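You operate a simulated robot arm through the tools that you are given. There is no shell and no other tool.

You are at the controls of a simulated robot arm. One attempt, no reset.

## Task
Tip only part of the crate into the trough, at 60 degrees.
Fine: clamp it first; then lower the tipper, unclamp the crate and set the tilt dial back to 75; keep out from under the tipper while it moves.

Only the result counts: the job must be done as asked and must still hold three seconds after the hand-in. Knocking over, shifting, dropping, spilling or breaking anything else fails it.

## Robot
A 7-joint arm with a two-finger gripper, fixed in place. Base frame: the origin is on the floor under the middle of its stand, x ahead of it, y to its left, z up. Readings come in m, degrees, newtons and seconds.
With the tool pointing down near the work surface it reaches from about 0.34 to 0.72 m from the base axis. Its first joint turns from -66.0 to 66.0 degrees. Payload 2.45 kg.
Tool frame: the origin (TCP) lies between the finger pads and is the grasp point; the fingertips stand 0.026 m ahead of it; z points along the fingers, y is the line along which they close. The gripper opens to 0.096 m; its body begins 0.069 m behind the TCP.
Orientation is told as [roll, pitch, yaw] about the base's x, y, z axes, in that order, counted from this pose: with the fingers straight down and closing along the base's y, the tool's x points along the base's -x, its y along +y and its z along -z.

## Interface
- The arm moves only by the tool play_rows. Its argument "moves" is a list of rows, each a list of 6 numbers: the shift along the base's x, y, z in m, then the turn, a rotation vector about the base's x, y, z in degrees. In form: [[dx, dy, dz, rx, ry, rz], ...]. A call has 1 to 20 rows; each row shifts and turns the commanded pose from where the row before left it. "hand" is the closure in counts, from 0 (fully open) to 255 (shut), set as the call begins (left out, the last holds). A row lasts 0.2 s, in which the tool goes at most 0.05 m and 8.6 degrees; a call with a longer step from one row to the next is refused whole, and so is a gripper value outside its range. A pose out of reach is approached as far as the arm can. The call stops where the force on the tool passes 70 N (or 10 N more than at its start, if that is more) or the arm is blocked; 0.2 s more then pass. The fingers move at their own pace (about 0.05 m/s each) and stop on an object; they squeeze with about 44 N. The grip force told is the motor's: it shows also when the fingers shut on nothing. Time passes only in rows, and 0.2 s behind the last, so rows that do not move let the fingers close. It gives the time, the measured TCP pose, the force on the tool (base axes), the opening and the grip force at its end, in the units of the frame above (readings bear some noise), with the torque about the TCP (base axes, N m) and any sound that the robot's microphone picked up, and new pictures: "pictures" is both (left out), scene, wrist or none.
- Cameras (640 x 400 px; columns grow to the right, rows downward): "scene" is fixed at [0.1757, -0.4044, 1.4215]; the picture's right is [0.64, -0.77, 0.00], its down [-0.45, -0.38, -0.81] and it looks along [0.62, 0.52, -0.59] (base axes); focal length 366 px, centre (320, 200). "wrist" rides on the gripper at [0.082, 0.003, -0.098] in the tool frame; the picture's right is [-0.04, 1.00, 0.00], its down [-0.73, -0.03, -0.68] and it looks along [-0.68, -0.03, 0.73] (tool axes); focal length 256 px, centre (320, 200). There is no depth. A picture from a camera that has moved, and an enlarged one, comes with that camera's place and axes in the base frame and with its lens.
- zoom(camera, box): a new picture of the part [left, top, right, bottom] of that camera's present view, enlarged. No time passes.
- close_job(): hands the job in; it is judged then, once.

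Nothing tells you positions but the pictures and the camera data. Unless the task says otherwise, let go and move clear before handing in.

The tools are called after "Emit:" by a JSON object that holds its "api" and its "payload". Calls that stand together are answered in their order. play_rows: Moves the arm, as the interface text tells. Its arguments: {"type":"object","properties":{"moves":{"type":"array","items":{"type":"array","items":{"type":"number"}}},"hand":{"type":"number"},"pictures":{"type":"string","enum":["both","scene","wrist","none"]}},"required":["moves"]} The other tools are called the same way: zoom (camera, box) takes an enlarged picture of a part of a camera's view; close_job () hands the job in.

At the start:

```text
clock: 0.0
eef_pos: [0.4646, 0.0493, 1.0507]
tool_rot: [0.0, 0.1, -0.1]
ft_force: [1.0, -0.6, 0.2]
torque: [0.03, 0.02, -0.02]
gripper_width: 0.096
grasp_force: 0.0
```

scene: 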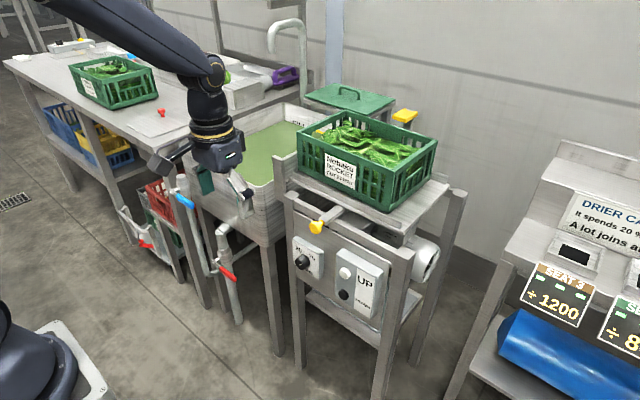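
wrist: 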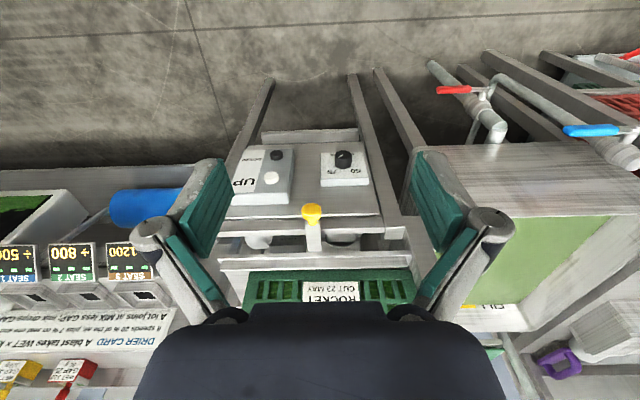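

I see a tipper table holding a green crate of rocket, with a yellow clamp lever, a dial box and an UP/lower button box on its front, and a water trough to the left. I'll zoom in to read the labels and controls before moving.

Emit:
{"api": "zoom", "payload": {"camera": "scene", "box": [270, 190, 430, 320]}}

Emit:
{"api": "zoom", "payload": {"camera": "scene", "box": [260, 80, 460, 220]}}

Emit:
{"api": "zoom", "payload": {"camera": "scene", "box": [110, 100, 310, 300]}}

Emit:
{"api": "zoom", "payload": {"camera": "wrist", "box": [200, 120, 440, 320]}}

Emit:
{"api": "zoom", "payload": {"camera": "scene", "box": [480, 130, 640, 350]}}

```text
3.08 times, centred on (350, 255) of scene
camera zoom: at [0.1757, -0.4044, 1.4215], right [0.64, -0.77, 0.0], down [-0.45, -0.38, -0.81], along [0.62, 0.52, -0.59], focal length 1127 px, centre (228, 31)
```

zoom: 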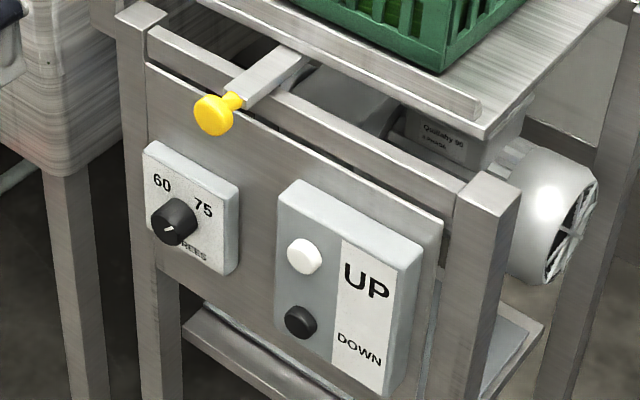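

```text
2.86 times, centred on (360, 150) of scene
camera zoom: at [0.1757, -0.4044, 1.4215], right [0.64, -0.77, 0.0], down [-0.45, -0.38, -0.81], along [0.62, 0.52, -0.59], focal length 1047 px, centre (206, 343)
```

zoom: 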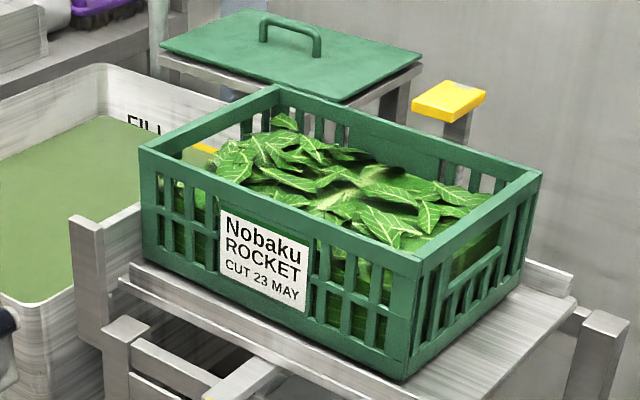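

```text
2.00 times, centred on (210, 200) of scene
camera zoom: at [0.1757, -0.4044, 1.4215], right [0.64, -0.77, 0.0], down [-0.45, -0.38, -0.81], along [0.62, 0.52, -0.59], focal length 733 px, centre (540, 200)
```

zoom: 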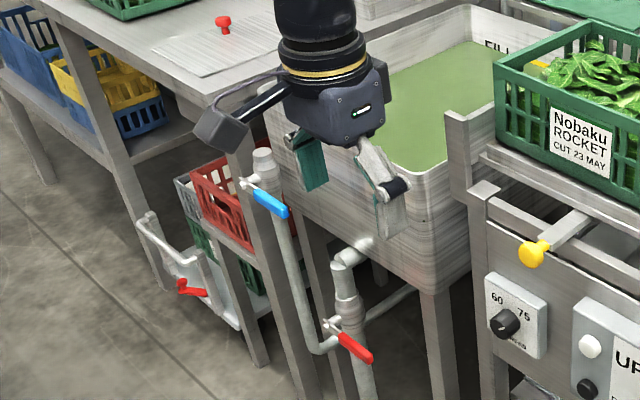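

```text
2.00 times, centred on (320, 220) of wrist
camera zoom: at [0.3836, 0.0525, 1.1494], right [0.04, 1.0, 0.0], down [0.73, -0.03, 0.68], along [0.68, -0.03, -0.73], focal length 512 px, centre (320, 160)
```

zoom: 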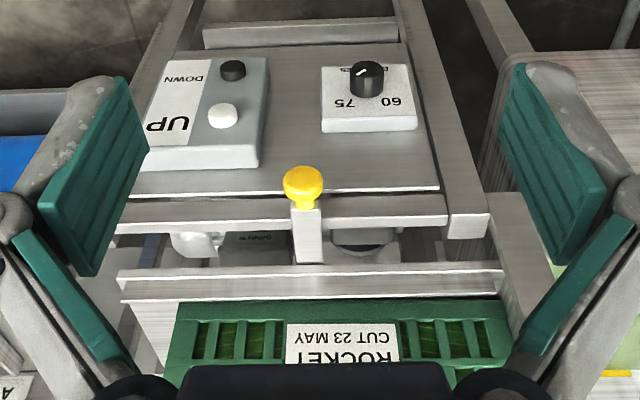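

```text
1.82 times, centred on (560, 240) of scene
camera zoom: at [0.1757, -0.4044, 1.4215], right [0.64, -0.77, 0.0], down [-0.45, -0.38, -0.81], along [0.62, 0.52, -0.59], focal length 666 px, centre (-116, 127)
```

zoom: 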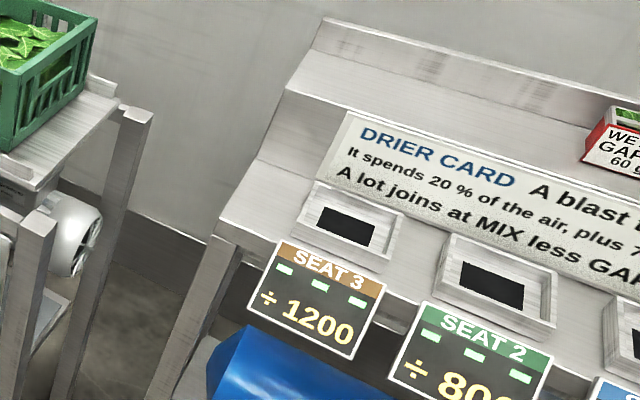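

The controls are a 60/75 tilt dial, UP (white) and DOWN (black) buttons, and a yellow-ended bar that may be the clamp. I'll zoom closer to read the dial pointer and understand the clamp.

Emit:
{"api": "zoom", "payload": {"camera": "scene", "box": [288, 230, 332, 285]}}

Emit:
{"api": "zoom", "payload": {"camera": "scene", "box": [300, 195, 380, 245]}}

Emit:
{"api": "zoom", "payload": {"camera": "wrist", "box": [310, 140, 380, 190]}}

Emit:
{"api": "zoom", "payload": {"camera": "scene", "box": [365, 205, 445, 285]}}

Emit:
{"api": "zoom", "payload": {"camera": "scene", "box": [380, 95, 440, 145]}}

Emit:
{"api": "zoom", "payload": {"camera": "wrist", "box": [220, 130, 310, 210]}}

```text
7.27 times, centred on (310, 258) of scene
camera zoom: at [0.1757, -0.4044, 1.4215], right [0.64, -0.77, 0.0], down [-0.45, -0.38, -0.81], along [0.62, 0.52, -0.59], focal length 2664 px, centre (393, -218)
```

zoom: 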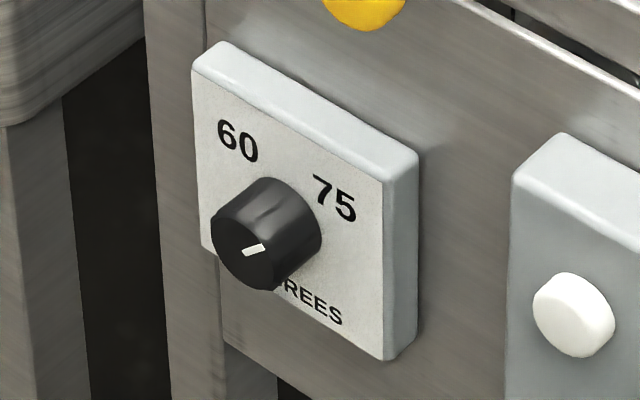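

```text
8.00 times, centred on (340, 220) of scene
camera zoom: at [0.1757, -0.4044, 1.4215], right [0.64, -0.77, 0.0], down [-0.45, -0.38, -0.81], along [0.62, 0.52, -0.59], focal length 2931 px, centre (160, 40)
```

zoom: 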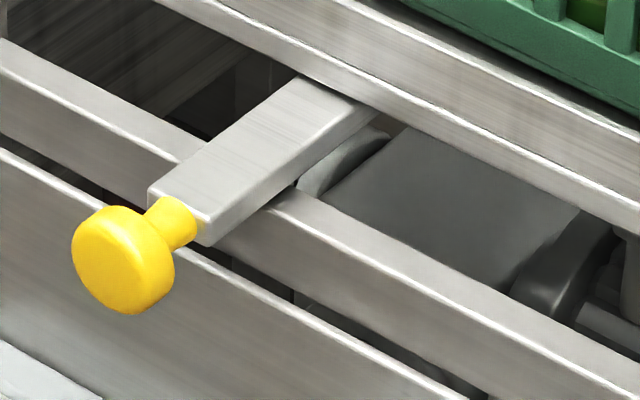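

```text
8.00 times, centred on (345, 165) of wrist
camera zoom: at [0.3836, 0.0525, 1.1494], right [0.04, 1.0, 0.0], down [0.73, -0.03, 0.68], along [0.68, -0.03, -0.73], focal length 2048 px, centre (120, 480)
```

zoom: 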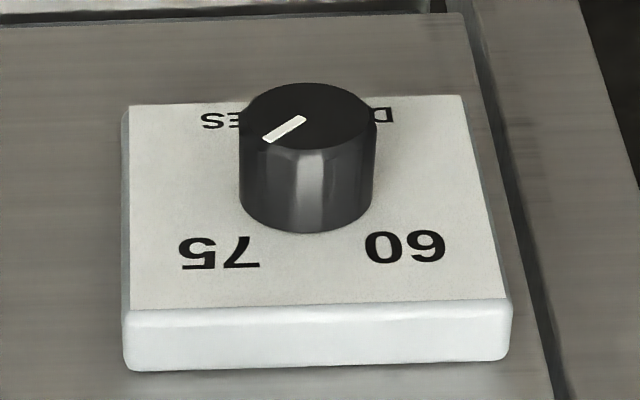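

```text
5.00 times, centred on (405, 245) of scene
camera zoom: at [0.1757, -0.4044, 1.4215], right [0.64, -0.77, 0.0], down [-0.45, -0.38, -0.81], along [0.62, 0.52, -0.59], focal length 1832 px, centre (-105, -25)
```

zoom: 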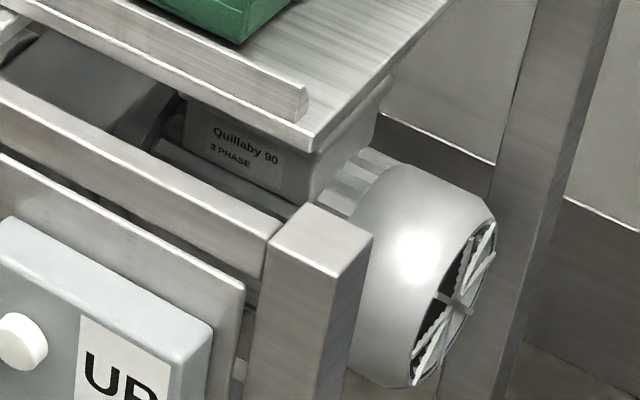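

```text
8.00 times, centred on (410, 120) of scene
camera zoom: at [0.1757, -0.4044, 1.4215], right [0.64, -0.77, 0.0], down [-0.45, -0.38, -0.81], along [0.62, 0.52, -0.59], focal length 2931 px, centre (-400, 840)
```

zoom: 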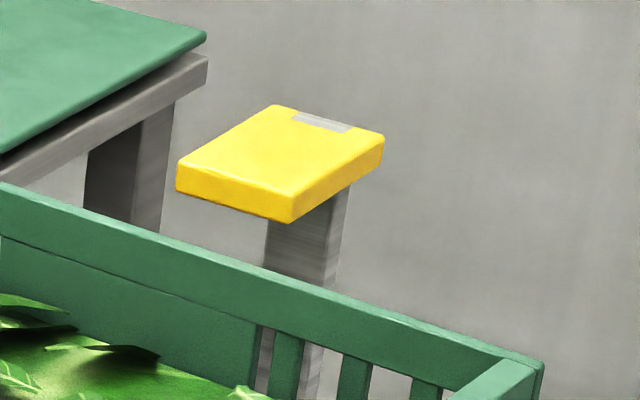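

```text
5.00 times, centred on (265, 170) of wrist
camera zoom: at [0.3836, 0.0525, 1.1494], right [0.04, 1.0, 0.0], down [0.73, -0.03, 0.68], along [0.68, -0.03, -0.73], focal length 1280 px, centre (595, 350)
```

zoom: 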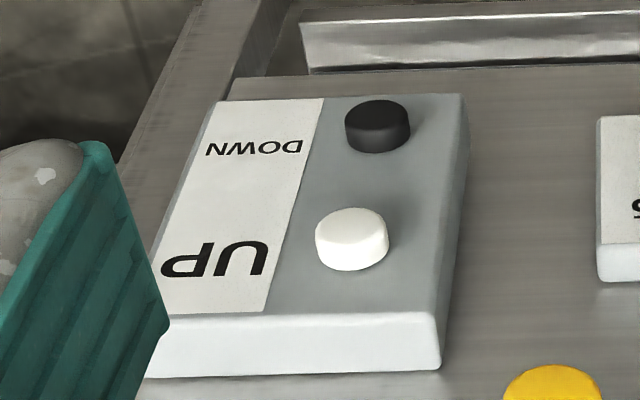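

The dial pointer sits at 75, so it must go to 60 before tipping. By triangulation I take these positions:
- Clamp knob at about (0.674, 0.026, 0.864). Its bar runs back under the tray to a yellow hook behind the crate, so pulling it toward me should clamp.
- Dial at about (0.677, 0.088, 0.697).
- UP at about (0.687, -0.055, 0.755) and DOWN at about (0.683, -0.055, 0.677).

Next I turn the tool to point forward, well clear of everything.

Emit:
{"api": "play_rows", "payload": {"moves": [[0.0, 0, -0.01, 0, -8.18, 0], [0.0, 0, -0.01, 0, -8.18, 0], [0.0, 0, -0.01, 0, -8.18, 0], [0.0, 0, -0.01, 0, -8.18, 0], [0.0, 0, -0.01, 0, -8.18, 0], [0.0, 0, -0.01, 0, -8.18, 0]], "hand": 0, "pictures": "both"}}

```text
clock: 1.4
eef_pos: [0.4986, 0.0588, 0.9927]
tool_rot: [-0.1, -49.0, 0.1]
ft_force: [-0.3, 0.1, -1.7]
torque: [-0.01, 0.03, -0.01]
gripper_width: 0.096
grasp_force: 0.0
out of reach, approached as far as the arm can: row 5, 6
camera wrist: at [0.371, 0.0613, 0.9958], right [0.03, 1.0, 0.03], down [-0.03, -0.03, 1.0], along [1.0, -0.03, 0.03], focal length 256 px, centre (320, 200)
```

scene: 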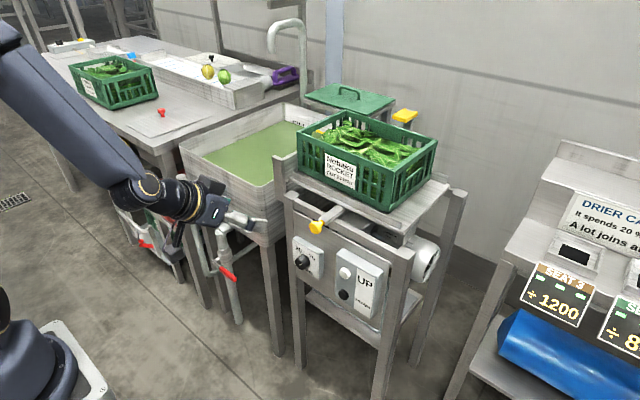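
wrist: 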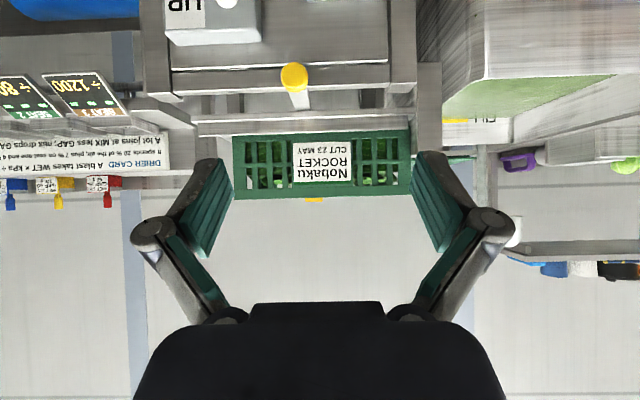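

The tool is at about 49° of tilt and needs more room ahead to go fully level. I'll move forward a little, still short of the clamp knob, while finishing the turn.

Emit:
{"api": "play_rows", "payload": {"moves": [[0.03, 0, -0.01, 0, 0, 0], [0.03, 0, -0.01, 0, -8.2, 0], [0.02, 0, -0.01, 0, -8.2, 0], [0.01, 0, -0.01, 0, -8.2, 0], [0.0, 0, -0.01, 0, -8.2, 0], [0.0, 0, -0.01, 0, -8.2, 0]], "hand": 0, "pictures": "both"}}

```text
clock: 2.8
eef_pos: [0.5886, 0.0573, 0.9331]
tool_rot: [178.8, -89.8, -178.9]
ft_force: [-0.4, 0.1, 0.3]
torque: [0.02, -0.02, -0.02]
gripper_width: 0.0959
grasp_force: 0.0
camera wrist: at [0.4917, 0.0605, 0.8518], right [0.0, 1.0, 0.04], down [-0.68, -0.03, 0.73], along [0.73, -0.03, 0.68], focal length 256 px, centre (320, 200)
```

scene: 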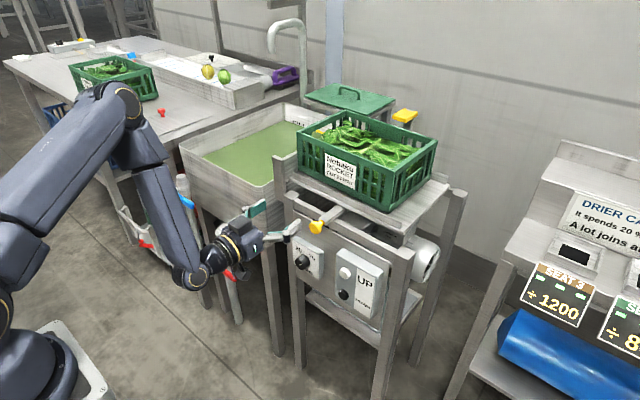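
wrist: 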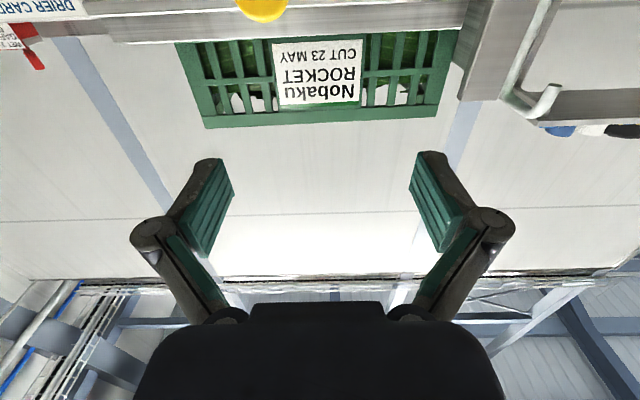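

The tool is level now, pointing at the tipper. I'll drop to the clamp knob's height and line up with it, still short of it.

Emit:
{"api": "play_rows", "payload": {"moves": [[0.0, -0.016, -0.035, 0, 0, 0], [0.0, -0.0153, -0.0341, 0, 0, 0], [0.012, 0, 0, 0, 0, 0]], "hand": 0, "pictures": "both"}}

Emit:
{"api": "zoom", "payload": {"camera": "scene", "box": [240, 180, 360, 280]}}

```text
clock: 3.6
eef_pos: [0.6008, 0.0269, 0.8624]
tool_rot: [171.7, -89.9, -171.6]
ft_force: [0.1, -0.8, 0.5]
torque: [0.03, 0.05, 0.02]
gripper_width: 0.0961
grasp_force: 0.1
camera wrist: at [0.5033, 0.0297, 0.7825], right [0.0, 1.0, 0.04], down [-0.68, -0.03, 0.73], along [0.73, -0.03, 0.68], focal length 256 px, centre (320, 200)
```

scene: 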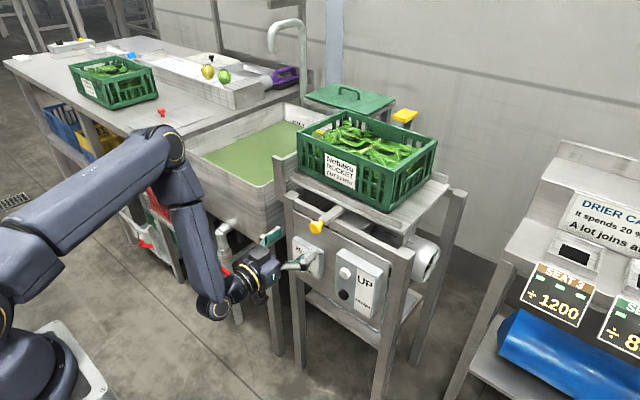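
wrist: 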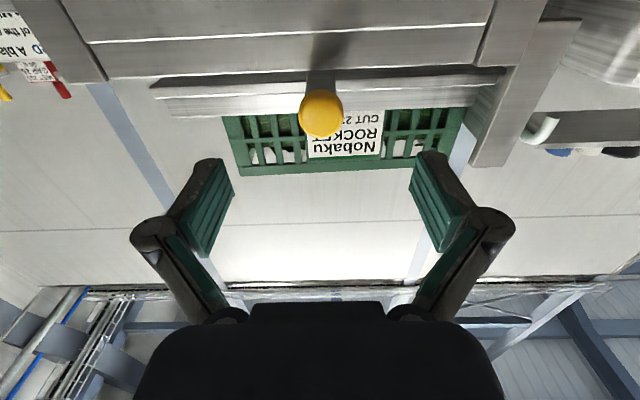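

```text
4.00 times, centred on (300, 230) of scene
camera zoom: at [0.1757, -0.4044, 1.4215], right [0.64, -0.77, 0.0], down [-0.45, -0.38, -0.81], along [0.62, 0.52, -0.59], focal length 1466 px, centre (400, 80)
```

zoom: 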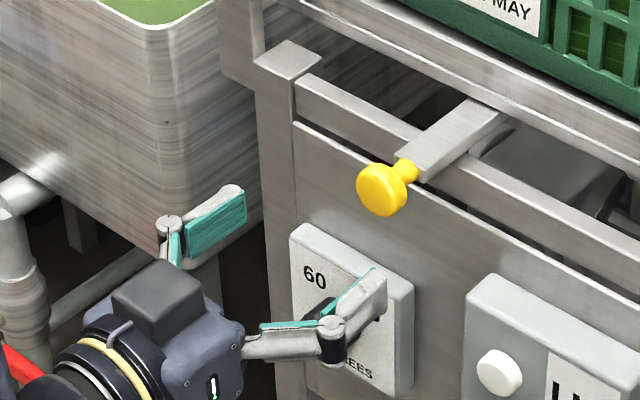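

The knob is straight ahead at about (0.672, 0.026, 0.860), between the open fingers. I'll move forward around it.

Emit:
{"api": "play_rows", "payload": {"moves": [[0.025, 0, 0, 0, 0, 0], [0.025, 0, 0, 0, 0, 0], [0.021, 0, -0.001, 0, 0, 0]], "hand": 0, "pictures": "both"}}

Emit:
{"api": "zoom", "payload": {"camera": "scene", "box": [260, 180, 380, 280]}}

```text
clock: 4.4
eef_pos: [0.6728, 0.027, 0.8631]
tool_rot: [168.9, -90.0, -169.0]
ft_force: [-0.1, -0.1, -0.8]
torque: [-0.01, 0.0, 0.0]
gripper_width: 0.0959
grasp_force: 0.1
camera wrist: at [0.5753, 0.0307, 0.7818], right [0.0, 1.0, 0.04], down [-0.68, -0.03, 0.73], along [0.73, -0.03, 0.68], focal length 256 px, centre (320, 200)
```

scene: 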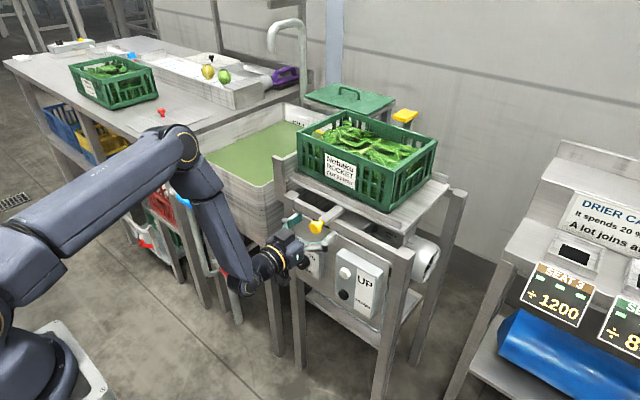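
wrist: 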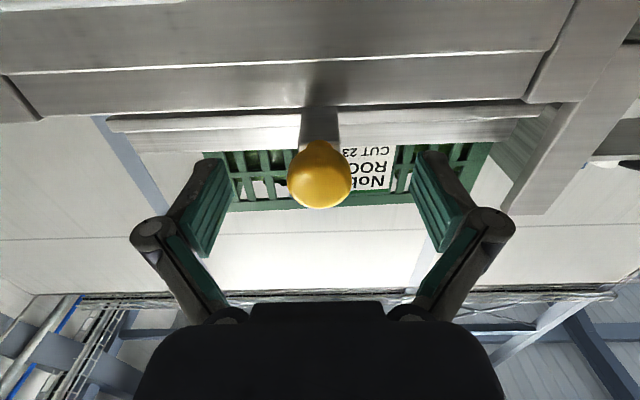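

```text
4.00 times, centred on (320, 230) of scene
camera zoom: at [0.1757, -0.4044, 1.4215], right [0.64, -0.77, 0.0], down [-0.45, -0.38, -0.81], along [0.62, 0.52, -0.59], focal length 1466 px, centre (320, 80)
```

zoom: 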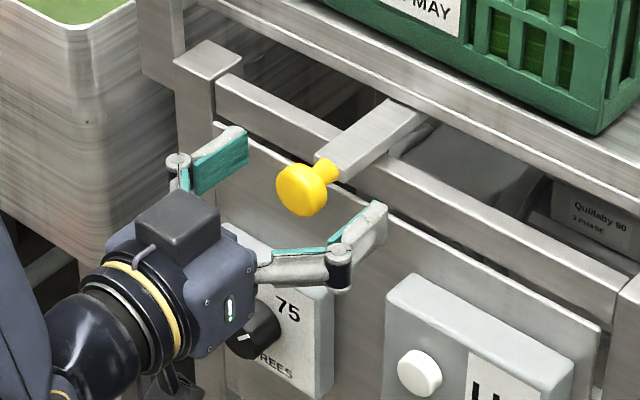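

The fingers now straddle the yellow knob, with its centre close to the grasp point. I'll close on it.

Emit:
{"api": "play_rows", "payload": {"moves": [[0.003, 0, -0.003, 0, 0, 0], [0, 0, 0, 0, 0, 0], [0, 0, 0, 0, 0, 0], [0, 0, 0, 0, 0, 0], [0, 0, 0, 0, 0, 0], [0, 0, 0, 0, 0, 0]], "hand": 255, "pictures": "both"}}

Emit:
{"api": "zoom", "payload": {"camera": "scene", "box": [260, 180, 380, 280]}}

```text
clock: 5.8
eef_pos: [0.6741, 0.0269, 0.86]
tool_rot: [177.2, -89.9, -177.4]
ft_force: [-0.3, -0.2, -0.3]
torque: [-0.01, -0.03, 0.01]
gripper_width: 0.0301
grasp_force: 44.7
camera wrist: at [0.5769, 0.0305, 0.7788], right [0.0, 1.0, 0.04], down [-0.68, -0.03, 0.73], along [0.73, -0.03, 0.68], focal length 256 px, centre (320, 200)
```

scene: 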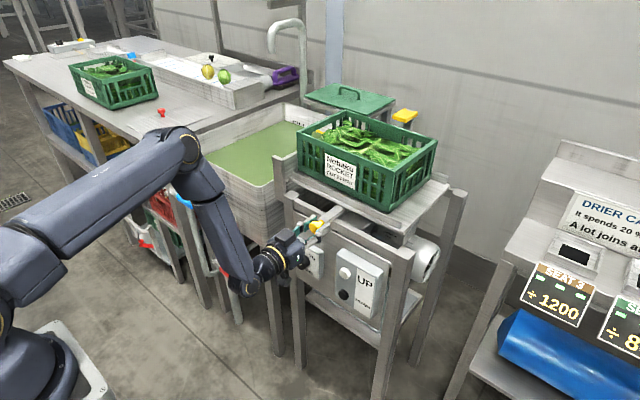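
wrist: 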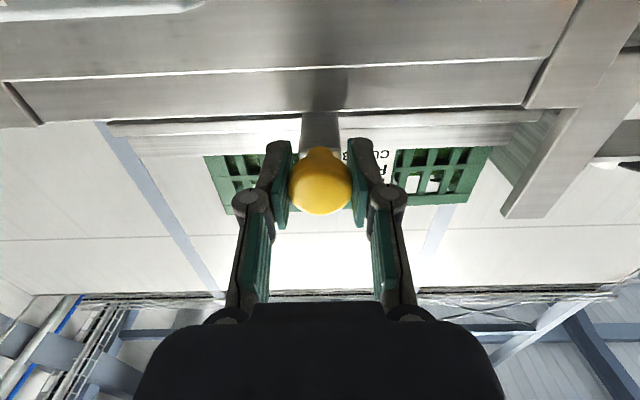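

```text
4.00 times, centred on (320, 230) of scene
camera zoom: at [0.1758, -0.4044, 1.4215], right [0.64, -0.77, 0.0], down [-0.45, -0.38, -0.81], along [0.62, 0.52, -0.59], focal length 1466 px, centre (320, 80)
```

zoom: 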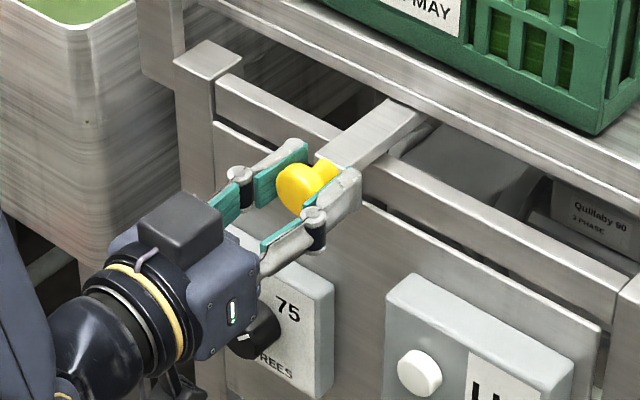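

The knob is gripped (30 mm opening, 44 N). I'll pull gently toward me and check the force and whether the rear hook moves.

Emit:
{"api": "play_rows", "payload": {"moves": [[-0.004, 0, 0, 0, 0, 0], [-0.004, 0, 0, 0, 0, 0], [-0.004, 0, 0, 0, 0, 0]], "pictures": "scene"}}

Emit:
{"api": "zoom", "payload": {"camera": "scene", "box": [380, 95, 440, 145]}}

```text
clock: 6.6
eef_pos: [0.6626, 0.0274, 0.8596]
tool_rot: [131.0, -90.0, -131.0]
ft_force: [1.0, -1.5, -2.5]
torque: [0.06, 0.95, 0.07]
gripper_width: 0.0302
grasp_force: 45.2
```

scene: 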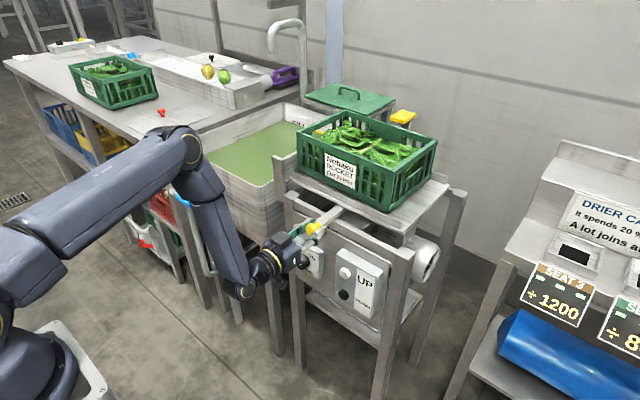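

```text
8.00 times, centred on (410, 120) of scene
camera zoom: at [0.1759, -0.4045, 1.4214], right [0.64, -0.77, 0.0], down [-0.45, -0.38, -0.81], along [0.62, 0.52, -0.59], focal length 2931 px, centre (-400, 840)
```

zoom: 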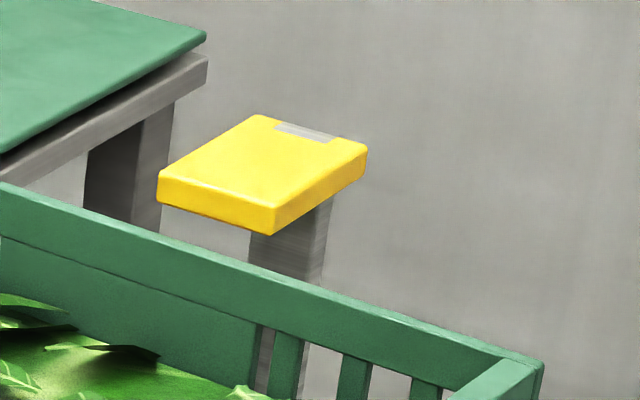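

The rear hook moves with the knob, so pulling is the clamping direction. I'll keep pulling in small steps until the hook is over the crate's rim or it stops.

Emit:
{"api": "play_rows", "payload": {"moves": [[-0.005, 0, 0, 0, 0, 0], [-0.005, 0, 0, 0, 0, 0], [-0.005, 0, 0, 0, 0, 0], [-0.005, 0, 0, 0, 0, 0]], "pictures": "scene"}}

Emit:
{"api": "zoom", "payload": {"camera": "scene", "box": [360, 90, 440, 150]}}

```text
clock: 7.6
eef_pos: [0.6442, 0.027, 0.8598]
tool_rot: [-177.5, -89.7, 177.5]
ft_force: [1.9, 0.3, 0.8]
torque: [0.02, 0.84, 0.05]
gripper_width: 0.0301
grasp_force: 45.5
```

scene: 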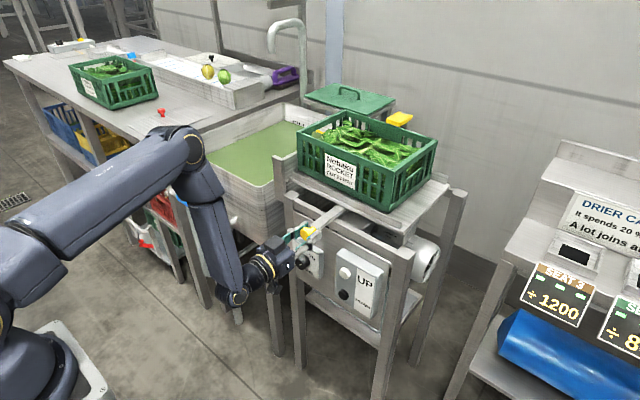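

```text
6.67 times, centred on (400, 120) of scene
camera zoom: at [0.1758, -0.4044, 1.4215], right [0.64, -0.77, 0.0], down [-0.45, -0.38, -0.81], along [0.62, 0.52, -0.59], focal length 2442 px, centre (-213, 733)
```

zoom: 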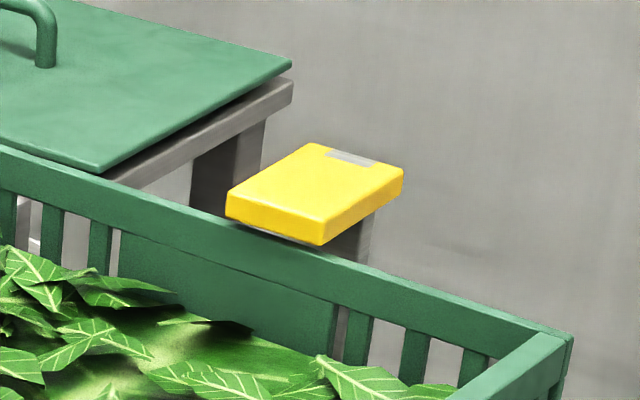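

The hook's front edge is just reaching the crate's rear rim. I'll keep pulling.

Emit:
{"api": "play_rows", "payload": {"moves": [[-0.005, 0, 0, 0, 0, 0], [-0.005, 0, 0, 0, 0, 0], [-0.005, 0, 0, 0, 0, 0], [-0.005, 0, 0, 0, 0, 0]], "pictures": "scene"}}

Emit:
{"api": "zoom", "payload": {"camera": "scene", "box": [360, 90, 440, 150]}}

Emit:
{"api": "zoom", "payload": {"camera": "scene", "box": [260, 180, 380, 280]}}

```text
clock: 8.6
eef_pos: [0.625, 0.0274, 0.8609]
tool_rot: [150.3, -90.0, -150.3]
ft_force: [20.8, 1.3, -7.0]
torque: [-0.03, 1.2, 0.05]
gripper_width: 0.0303
grasp_force: 45.0
```

scene: 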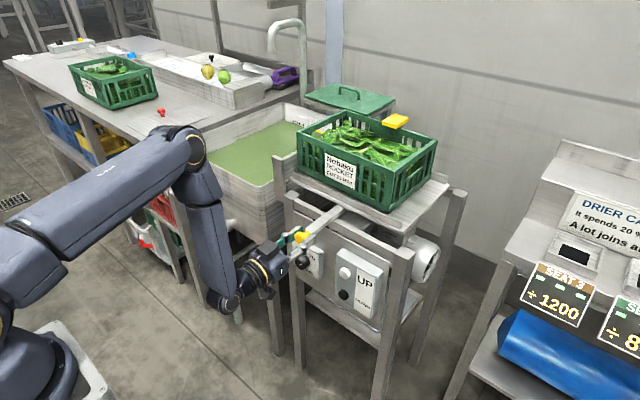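

```text
6.67 times, centred on (400, 120) of scene
camera zoom: at [0.1764, -0.4044, 1.4214], right [0.64, -0.77, 0.0], down [-0.45, -0.38, -0.81], along [0.62, 0.52, -0.59], focal length 2442 px, centre (-213, 733)
```

zoom: 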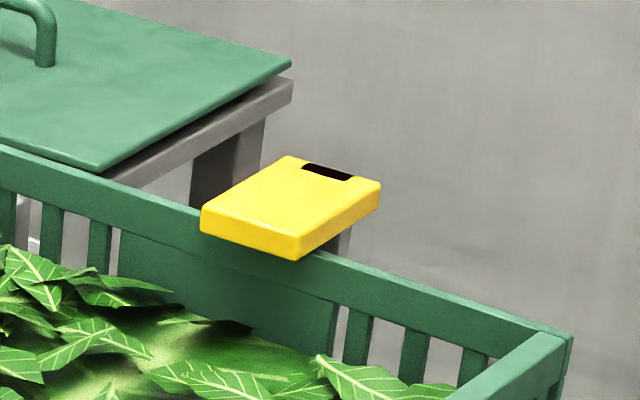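

```text
4.00 times, centred on (320, 230) of scene
camera zoom: at [0.1764, -0.4044, 1.4214], right [0.64, -0.77, 0.0], down [-0.45, -0.38, -0.81], along [0.62, 0.52, -0.59], focal length 1466 px, centre (320, 80)
```

zoom: 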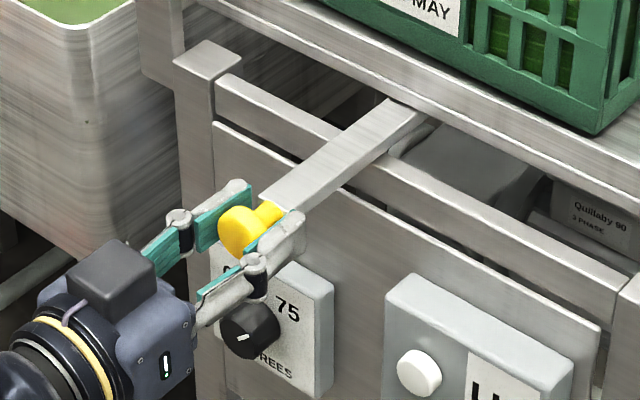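

The hook now overlaps the rear rim, the little window on it turned from grey to black, and the force rose to about 21 N, so it has reached its stop. I'll let go and check that it stays.

Emit:
{"api": "play_rows", "payload": {"moves": [[0, 0, 0, 0, 0, 0], [0, 0, 0, 0, 0, 0], [0, 0, 0, 0, 0, 0], [0, 0, 0, 0, 0, 0], [0, 0, 0, 0, 0, 0]], "hand": 0, "pictures": "both"}}

Emit:
{"api": "zoom", "payload": {"camera": "scene", "box": [360, 90, 440, 150]}}

Emit:
{"api": "zoom", "payload": {"camera": "scene", "box": [260, 180, 380, 280]}}

```text
clock: 9.8
eef_pos: [0.6231, 0.0273, 0.8606]
tool_rot: [175.9, -89.9, -175.8]
ft_force: [-0.9, 0.8, -0.8]
torque: [0.01, 0.0, -0.02]
gripper_width: 0.0959
grasp_force: 0.0
camera wrist: at [0.5256, 0.0305, 0.7789], right [0.0, 1.0, 0.04], down [-0.68, -0.03, 0.73], along [0.73, -0.03, 0.68], focal length 256 px, centre (320, 200)
```

scene: 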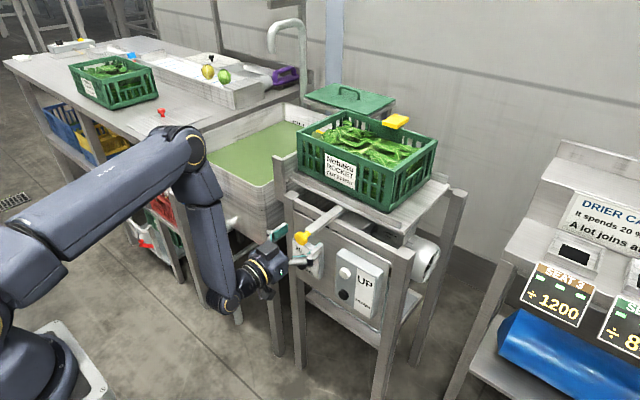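
wrist: 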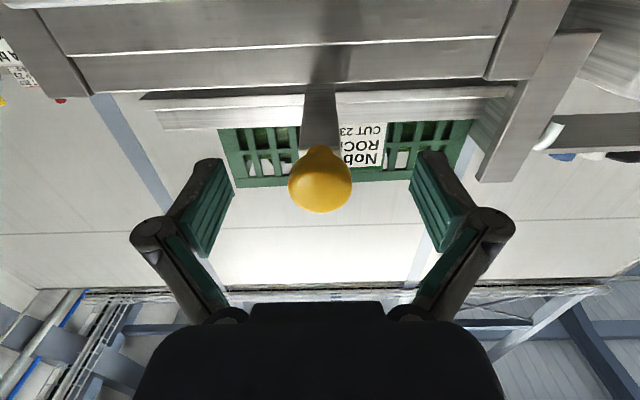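

```text
6.67 times, centred on (400, 120) of scene
camera zoom: at [0.1757, -0.4044, 1.4215], right [0.64, -0.77, 0.0], down [-0.45, -0.38, -0.81], along [0.62, 0.52, -0.59], focal length 2442 px, centre (-213, 733)
```

zoom: 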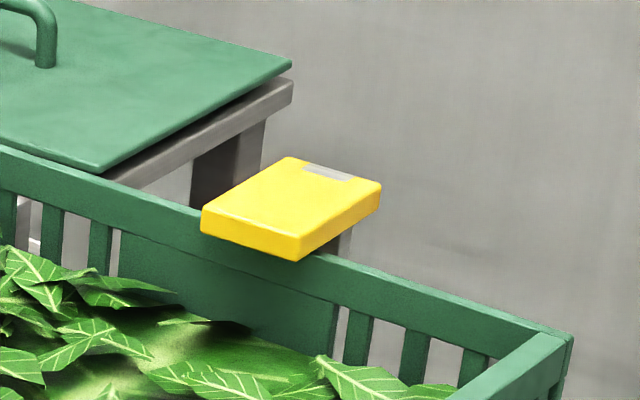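

```text
4.00 times, centred on (320, 230) of scene
camera zoom: at [0.1757, -0.4044, 1.4215], right [0.64, -0.77, 0.0], down [-0.45, -0.38, -0.81], along [0.62, 0.52, -0.59], focal length 1466 px, centre (320, 80)
```

zoom: 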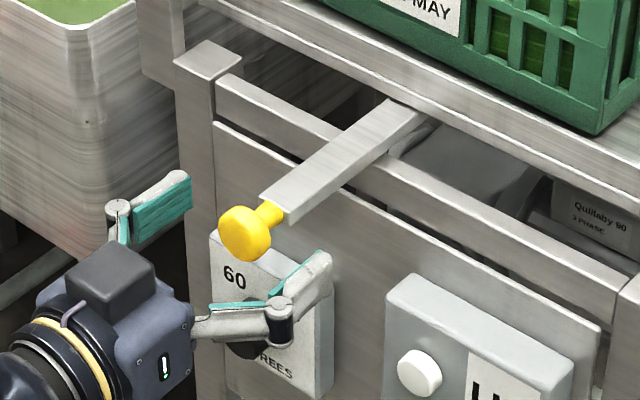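

After letting go, the window on the hook turned grey again and no click was heard, so the clamp may not be fully latched. I'll look closely at the hook before deciding.

Emit:
{"api": "zoom", "payload": {"camera": "scene", "box": [380, 105, 412, 130]}}

Emit:
{"api": "zoom", "payload": {"camera": "wrist", "box": [260, 60, 400, 230]}}

```text
16.00 times, centred on (396, 118) of scene
camera zoom: at [0.1757, -0.4044, 1.4215], right [0.64, -0.77, 0.0], down [-0.45, -0.38, -0.81], along [0.62, 0.52, -0.59], focal length 5862 px, centre (-896, 1520)
```

zoom: 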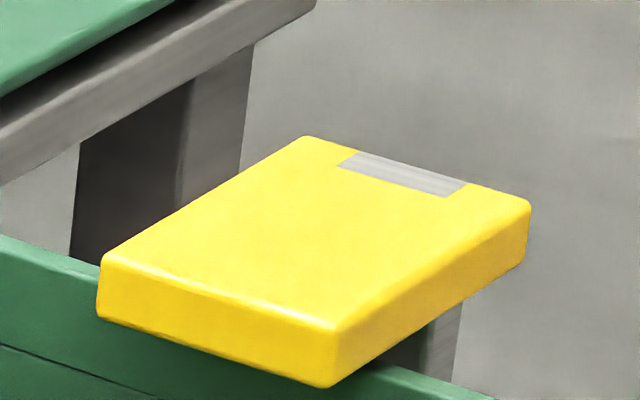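

```text
2.35 times, centred on (330, 145) of wrist
camera zoom: at [0.5256, 0.0305, 0.7789], right [0.0, 1.0, 0.04], down [-0.68, -0.03, 0.73], along [0.73, -0.03, 0.68], focal length 602 px, centre (296, 329)
```

zoom: 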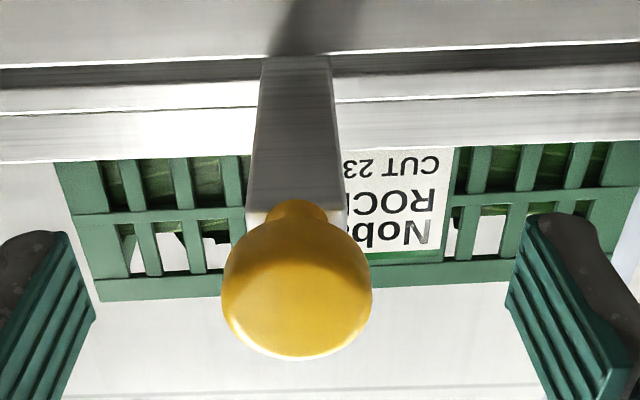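

The grey strip looks like the post top showing through the hook. To be sure the clamp is fully home, I'll regrip and pull a few millimetres more, watching the force for a stop or a click.

Emit:
{"api": "play_rows", "payload": {"moves": [[0, 0, 0, 0, 0, 0], [0, 0, 0, 0, 0, 0], [0, 0, 0, 0, 0, 0], [0, 0, 0, 0, 0, 0], [0, 0, 0, 0, 0, 0], [-0.002, 0, 0, 0, 0, 0], [-0.002, 0, 0, 0, 0, 0]], "hand": 255, "pictures": "scene"}}

Emit:
{"api": "zoom", "payload": {"camera": "scene", "box": [380, 105, 412, 130]}}

```text
clock: 11.4
eef_pos: [0.6211, 0.0269, 0.8606]
tool_rot: [166.2, -89.8, -166.0]
ft_force: [35.4, 1.0, -10.3]
torque: [0.01, 0.14, -0.01]
gripper_width: 0.0307
grasp_force: 45.2
```

scene: 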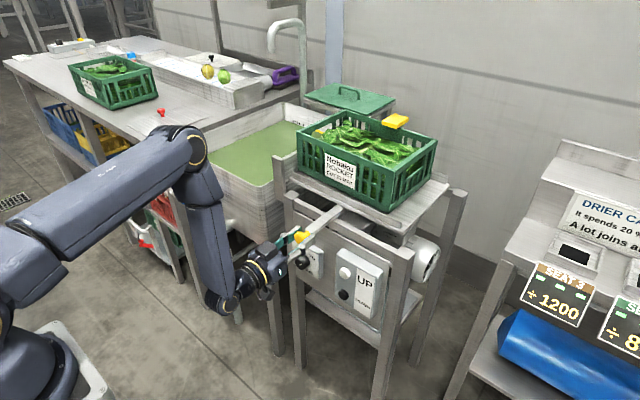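

```text
16.00 times, centred on (396, 118) of scene
camera zoom: at [0.1769, -0.4044, 1.4213], right [0.64, -0.77, 0.0], down [-0.45, -0.38, -0.81], along [0.62, 0.52, -0.59], focal length 5862 px, centre (-896, 1520)
```

zoom: 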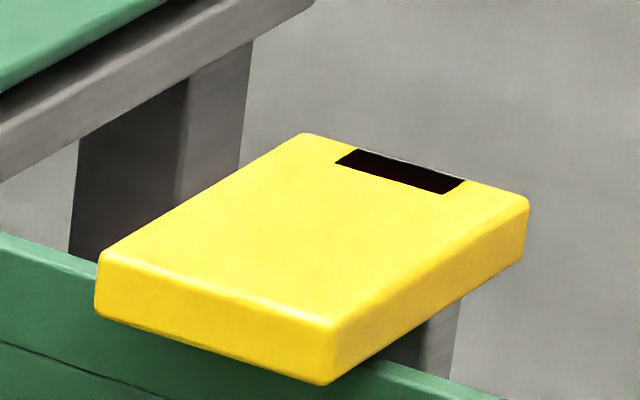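

The force climbed to 35 N with no further travel, so this is a hard stop and the crate is clamped. The dark strip comes and goes only with the slight flex. I'll release, back straight off, and go down in front of the tilt dial.

Emit:
{"api": "play_rows", "payload": {"moves": [[0.003, 0, 0, 0, 0, 0], [0, 0, 0, 0, 0, 0], [0, 0, 0, 0, 0, 0], [0, 0, 0, 0, 0, 0], [-0.03, 0, 0, 0, 0, 0], [-0.03, 0, 0, 0, 0, 0], [-0.005, 0.02, -0.04, 0, 0, 0], [0, 0.02, -0.04, 0, 0, 0], [0, 0.02, -0.04, 0, 0, 0], [0, 0.001, -0.04, 0, 0, 0], [0, 0, 0, 0, 0, 0]], "hand": 0, "pictures": "both"}}

Emit:
{"api": "zoom", "payload": {"camera": "scene", "box": [260, 180, 380, 280]}}

```text
clock: 13.8
eef_pos: [0.5539, 0.0869, 0.6968]
tool_rot: [-171.5, -89.9, 171.5]
ft_force: [0.4, 0.0, 0.2]
torque: [-0.01, -0.04, 0.01]
gripper_width: 0.0962
grasp_force: 0.1
camera wrist: at [0.4563, 0.0891, 0.6164], right [0.0, 1.0, 0.04], down [-0.68, -0.03, 0.73], along [0.73, -0.03, 0.68], focal length 256 px, centre (320, 200)
```

scene: 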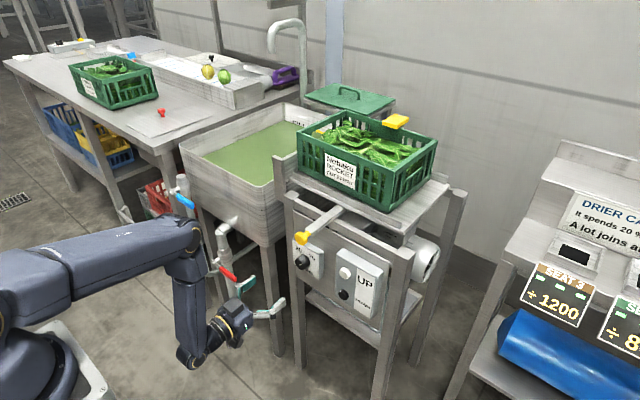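
wrist: 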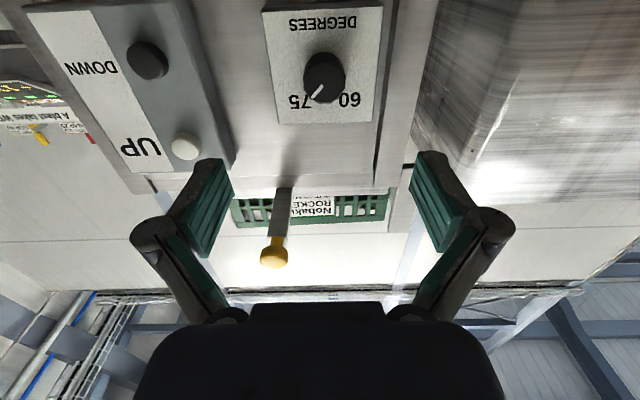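

```text
4.00 times, centred on (320, 230) of scene
camera zoom: at [0.1757, -0.4044, 1.4215], right [0.64, -0.77, 0.0], down [-0.45, -0.38, -0.81], along [0.62, 0.52, -0.59], focal length 1466 px, centre (320, 80)
```

zoom: 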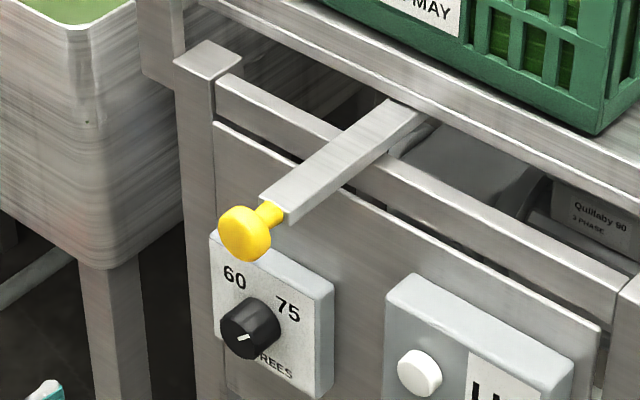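

The clamp bar has stayed out. I'm now in front of the dial, so I'll zoom the wrist view to measure the dial and buttons precisely.

Emit:
{"api": "zoom", "payload": {"camera": "wrist", "box": [255, 0, 395, 130]}}

Emit:
{"api": "zoom", "payload": {"camera": "wrist", "box": [90, 20, 240, 180]}}

```text
3.08 times, centred on (325, 65) of wrist
camera zoom: at [0.4563, 0.0891, 0.6164], right [0.0, 1.0, 0.04], down [-0.68, -0.03, 0.73], along [0.73, -0.03, 0.68], focal length 788 px, centre (305, 615)
```

zoom: 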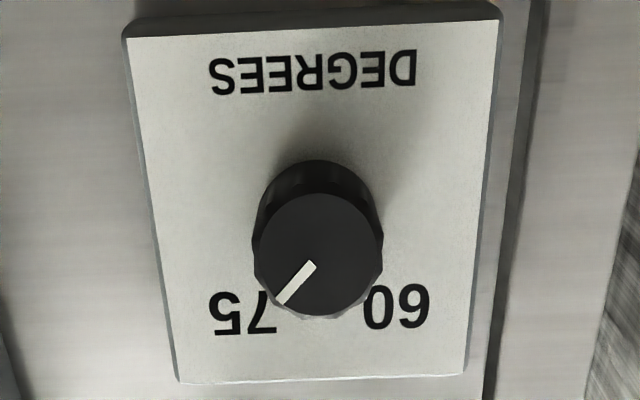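

```text
2.50 times, centred on (165, 100) of wrist
camera zoom: at [0.4563, 0.0891, 0.6164], right [0.0, 1.0, 0.04], down [-0.68, -0.03, 0.73], along [0.73, -0.03, 0.68], focal length 640 px, centre (708, 450)
```

zoom: 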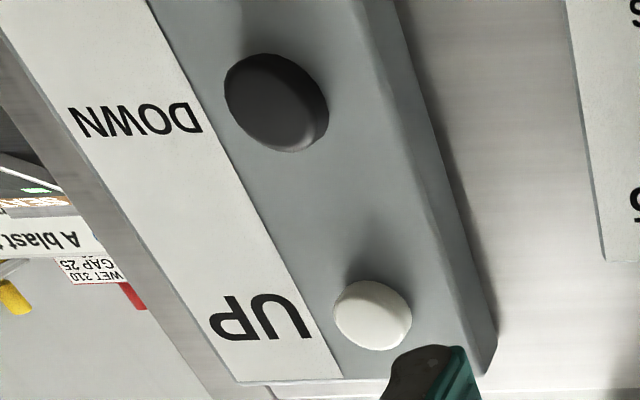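

The dial's centre is at about y 0.089, z 0.691. Turning it from 75 to 60 is about a 90° anticlockwise turn as I face it, so I'll pre-rotate the gripper 45° the other way and move closer for another look.

Emit:
{"api": "play_rows", "payload": {"moves": [[0, 0.0, -0.002, 7.5, 0, 0], [0, 0.001, -0.002, 7.5, 0, 0], [0, 0.0, -0.001, 7.5, 0, 0], [0, 0, 0, 7.5, 0, 0], [0, 0, 0, 7.5, 0, 0], [0, 0, 0, 7.5, 0, 0], [0.025, 0, 0, 0, 0, 0], [0.02, 0, 0, 0, 0, 0]], "hand": 0, "pictures": "both"}}

Emit:
{"api": "zoom", "payload": {"camera": "wrist", "box": [240, 40, 420, 200]}}

```text
clock: 15.6
eef_pos: [0.6028, 0.0874, 0.6939]
tool_rot: [90.1, -44.9, -90.2]
ft_force: [0.0, 0.3, 0.9]
torque: [0.01, -0.02, 0.0]
gripper_width: 0.0961
grasp_force: 0.0
camera wrist: at [0.5048, 0.1485, 0.6401], right [0.0, 0.68, 0.74], down [-0.68, -0.54, 0.5], along [0.73, -0.5, 0.46], focal length 256 px, centre (320, 200)
```

scene: 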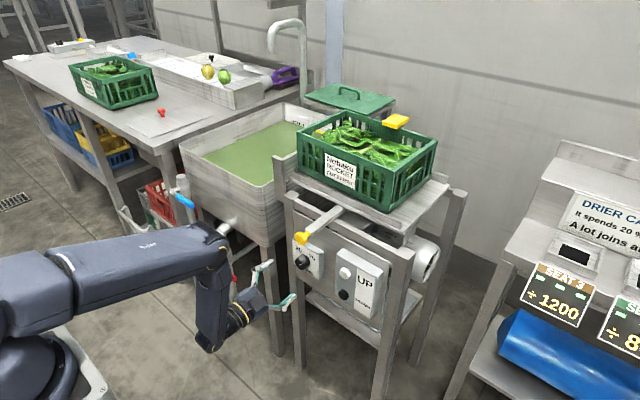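
wrist: 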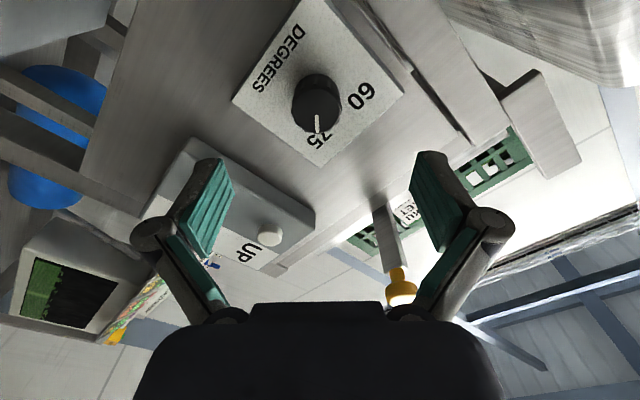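

```text
2.50 times, centred on (330, 120) of wrist
camera zoom: at [0.5048, 0.1485, 0.6401], right [0.0, 0.68, 0.74], down [-0.68, -0.54, 0.5], along [0.73, -0.5, 0.46], focal length 640 px, centre (295, 400)
```

zoom: 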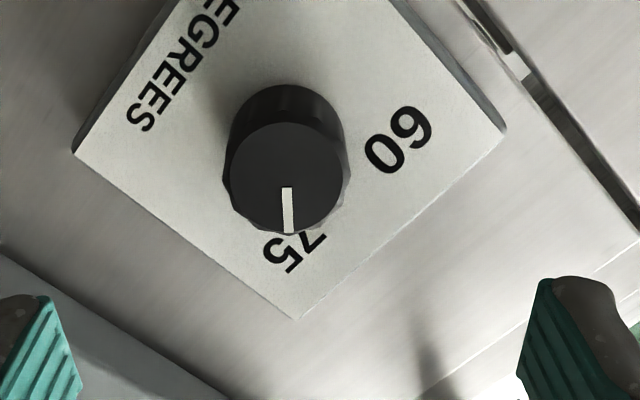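

The pointer is exactly at the 75 mark (45° to the right). I'll make a small correction toward the dial's axis and move closer with the fingers open.

Emit:
{"api": "play_rows", "payload": {"moves": [[0.015, 0.002, -0.003, 0, 0, 0], [0.02, 0, 0, 0, 0, 0], [0.015, 0, 0, 0, 0, 0]], "hand": 0, "pictures": "both"}}

Emit:
{"api": "zoom", "payload": {"camera": "wrist", "box": [220, 70, 420, 240]}}

Emit:
{"api": "zoom", "payload": {"camera": "scene", "box": [250, 220, 350, 310]}}

```text
clock: 16.4
eef_pos: [0.6517, 0.0887, 0.6929]
tool_rot: [90.1, -45.0, -90.2]
ft_force: [-0.7, 0.0, 0.4]
torque: [0.01, 0.04, 0.0]
gripper_width: 0.0961
grasp_force: 0.1
camera wrist: at [0.5536, 0.1489, 0.6379], right [0.0, 0.68, 0.73], down [-0.68, -0.54, 0.5], along [0.73, -0.5, 0.46], focal length 256 px, centre (320, 200)
```

scene: 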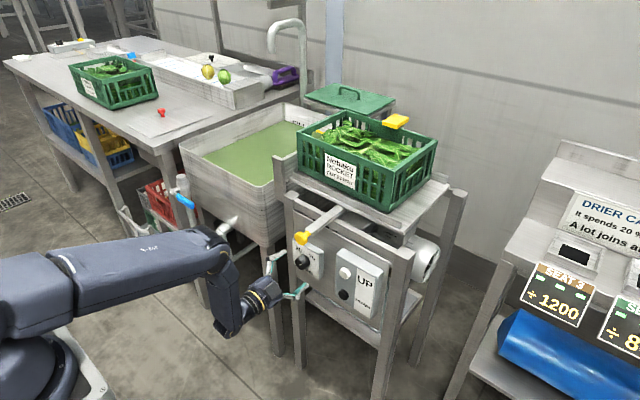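
wrist: 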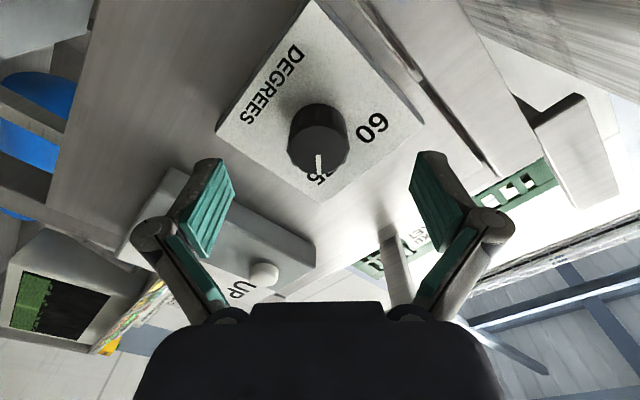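

```text
2.35 times, centred on (320, 155) of wrist
camera zoom: at [0.5536, 0.1489, 0.6379], right [0.0, 0.68, 0.73], down [-0.68, -0.54, 0.5], along [0.73, -0.5, 0.46], focal length 602 px, centre (320, 306)
```

zoom: 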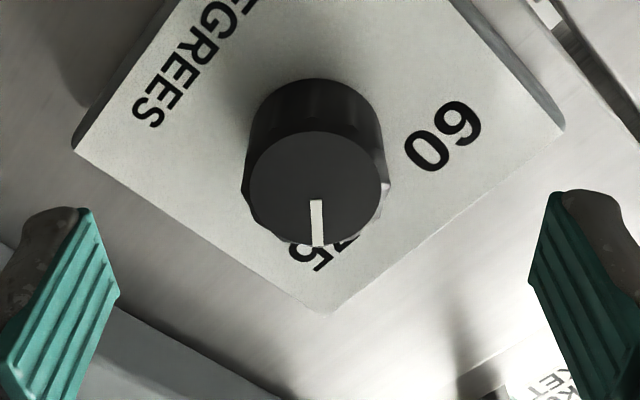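

```text
4.44 times, centred on (300, 265) of scene
camera zoom: at [0.1757, -0.4044, 1.4215], right [0.64, -0.77, 0.0], down [-0.45, -0.38, -0.81], along [0.62, 0.52, -0.59], focal length 1628 px, centre (409, -89)
```

zoom: 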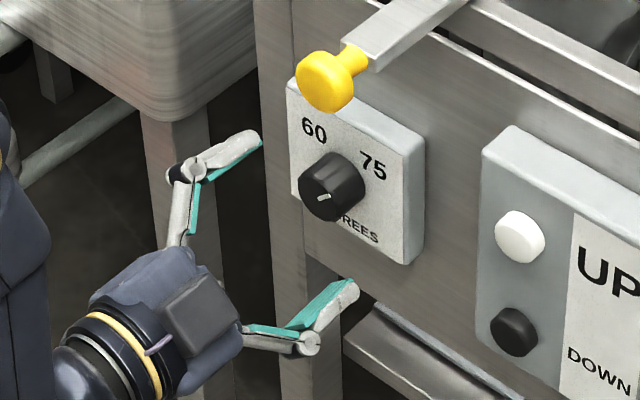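

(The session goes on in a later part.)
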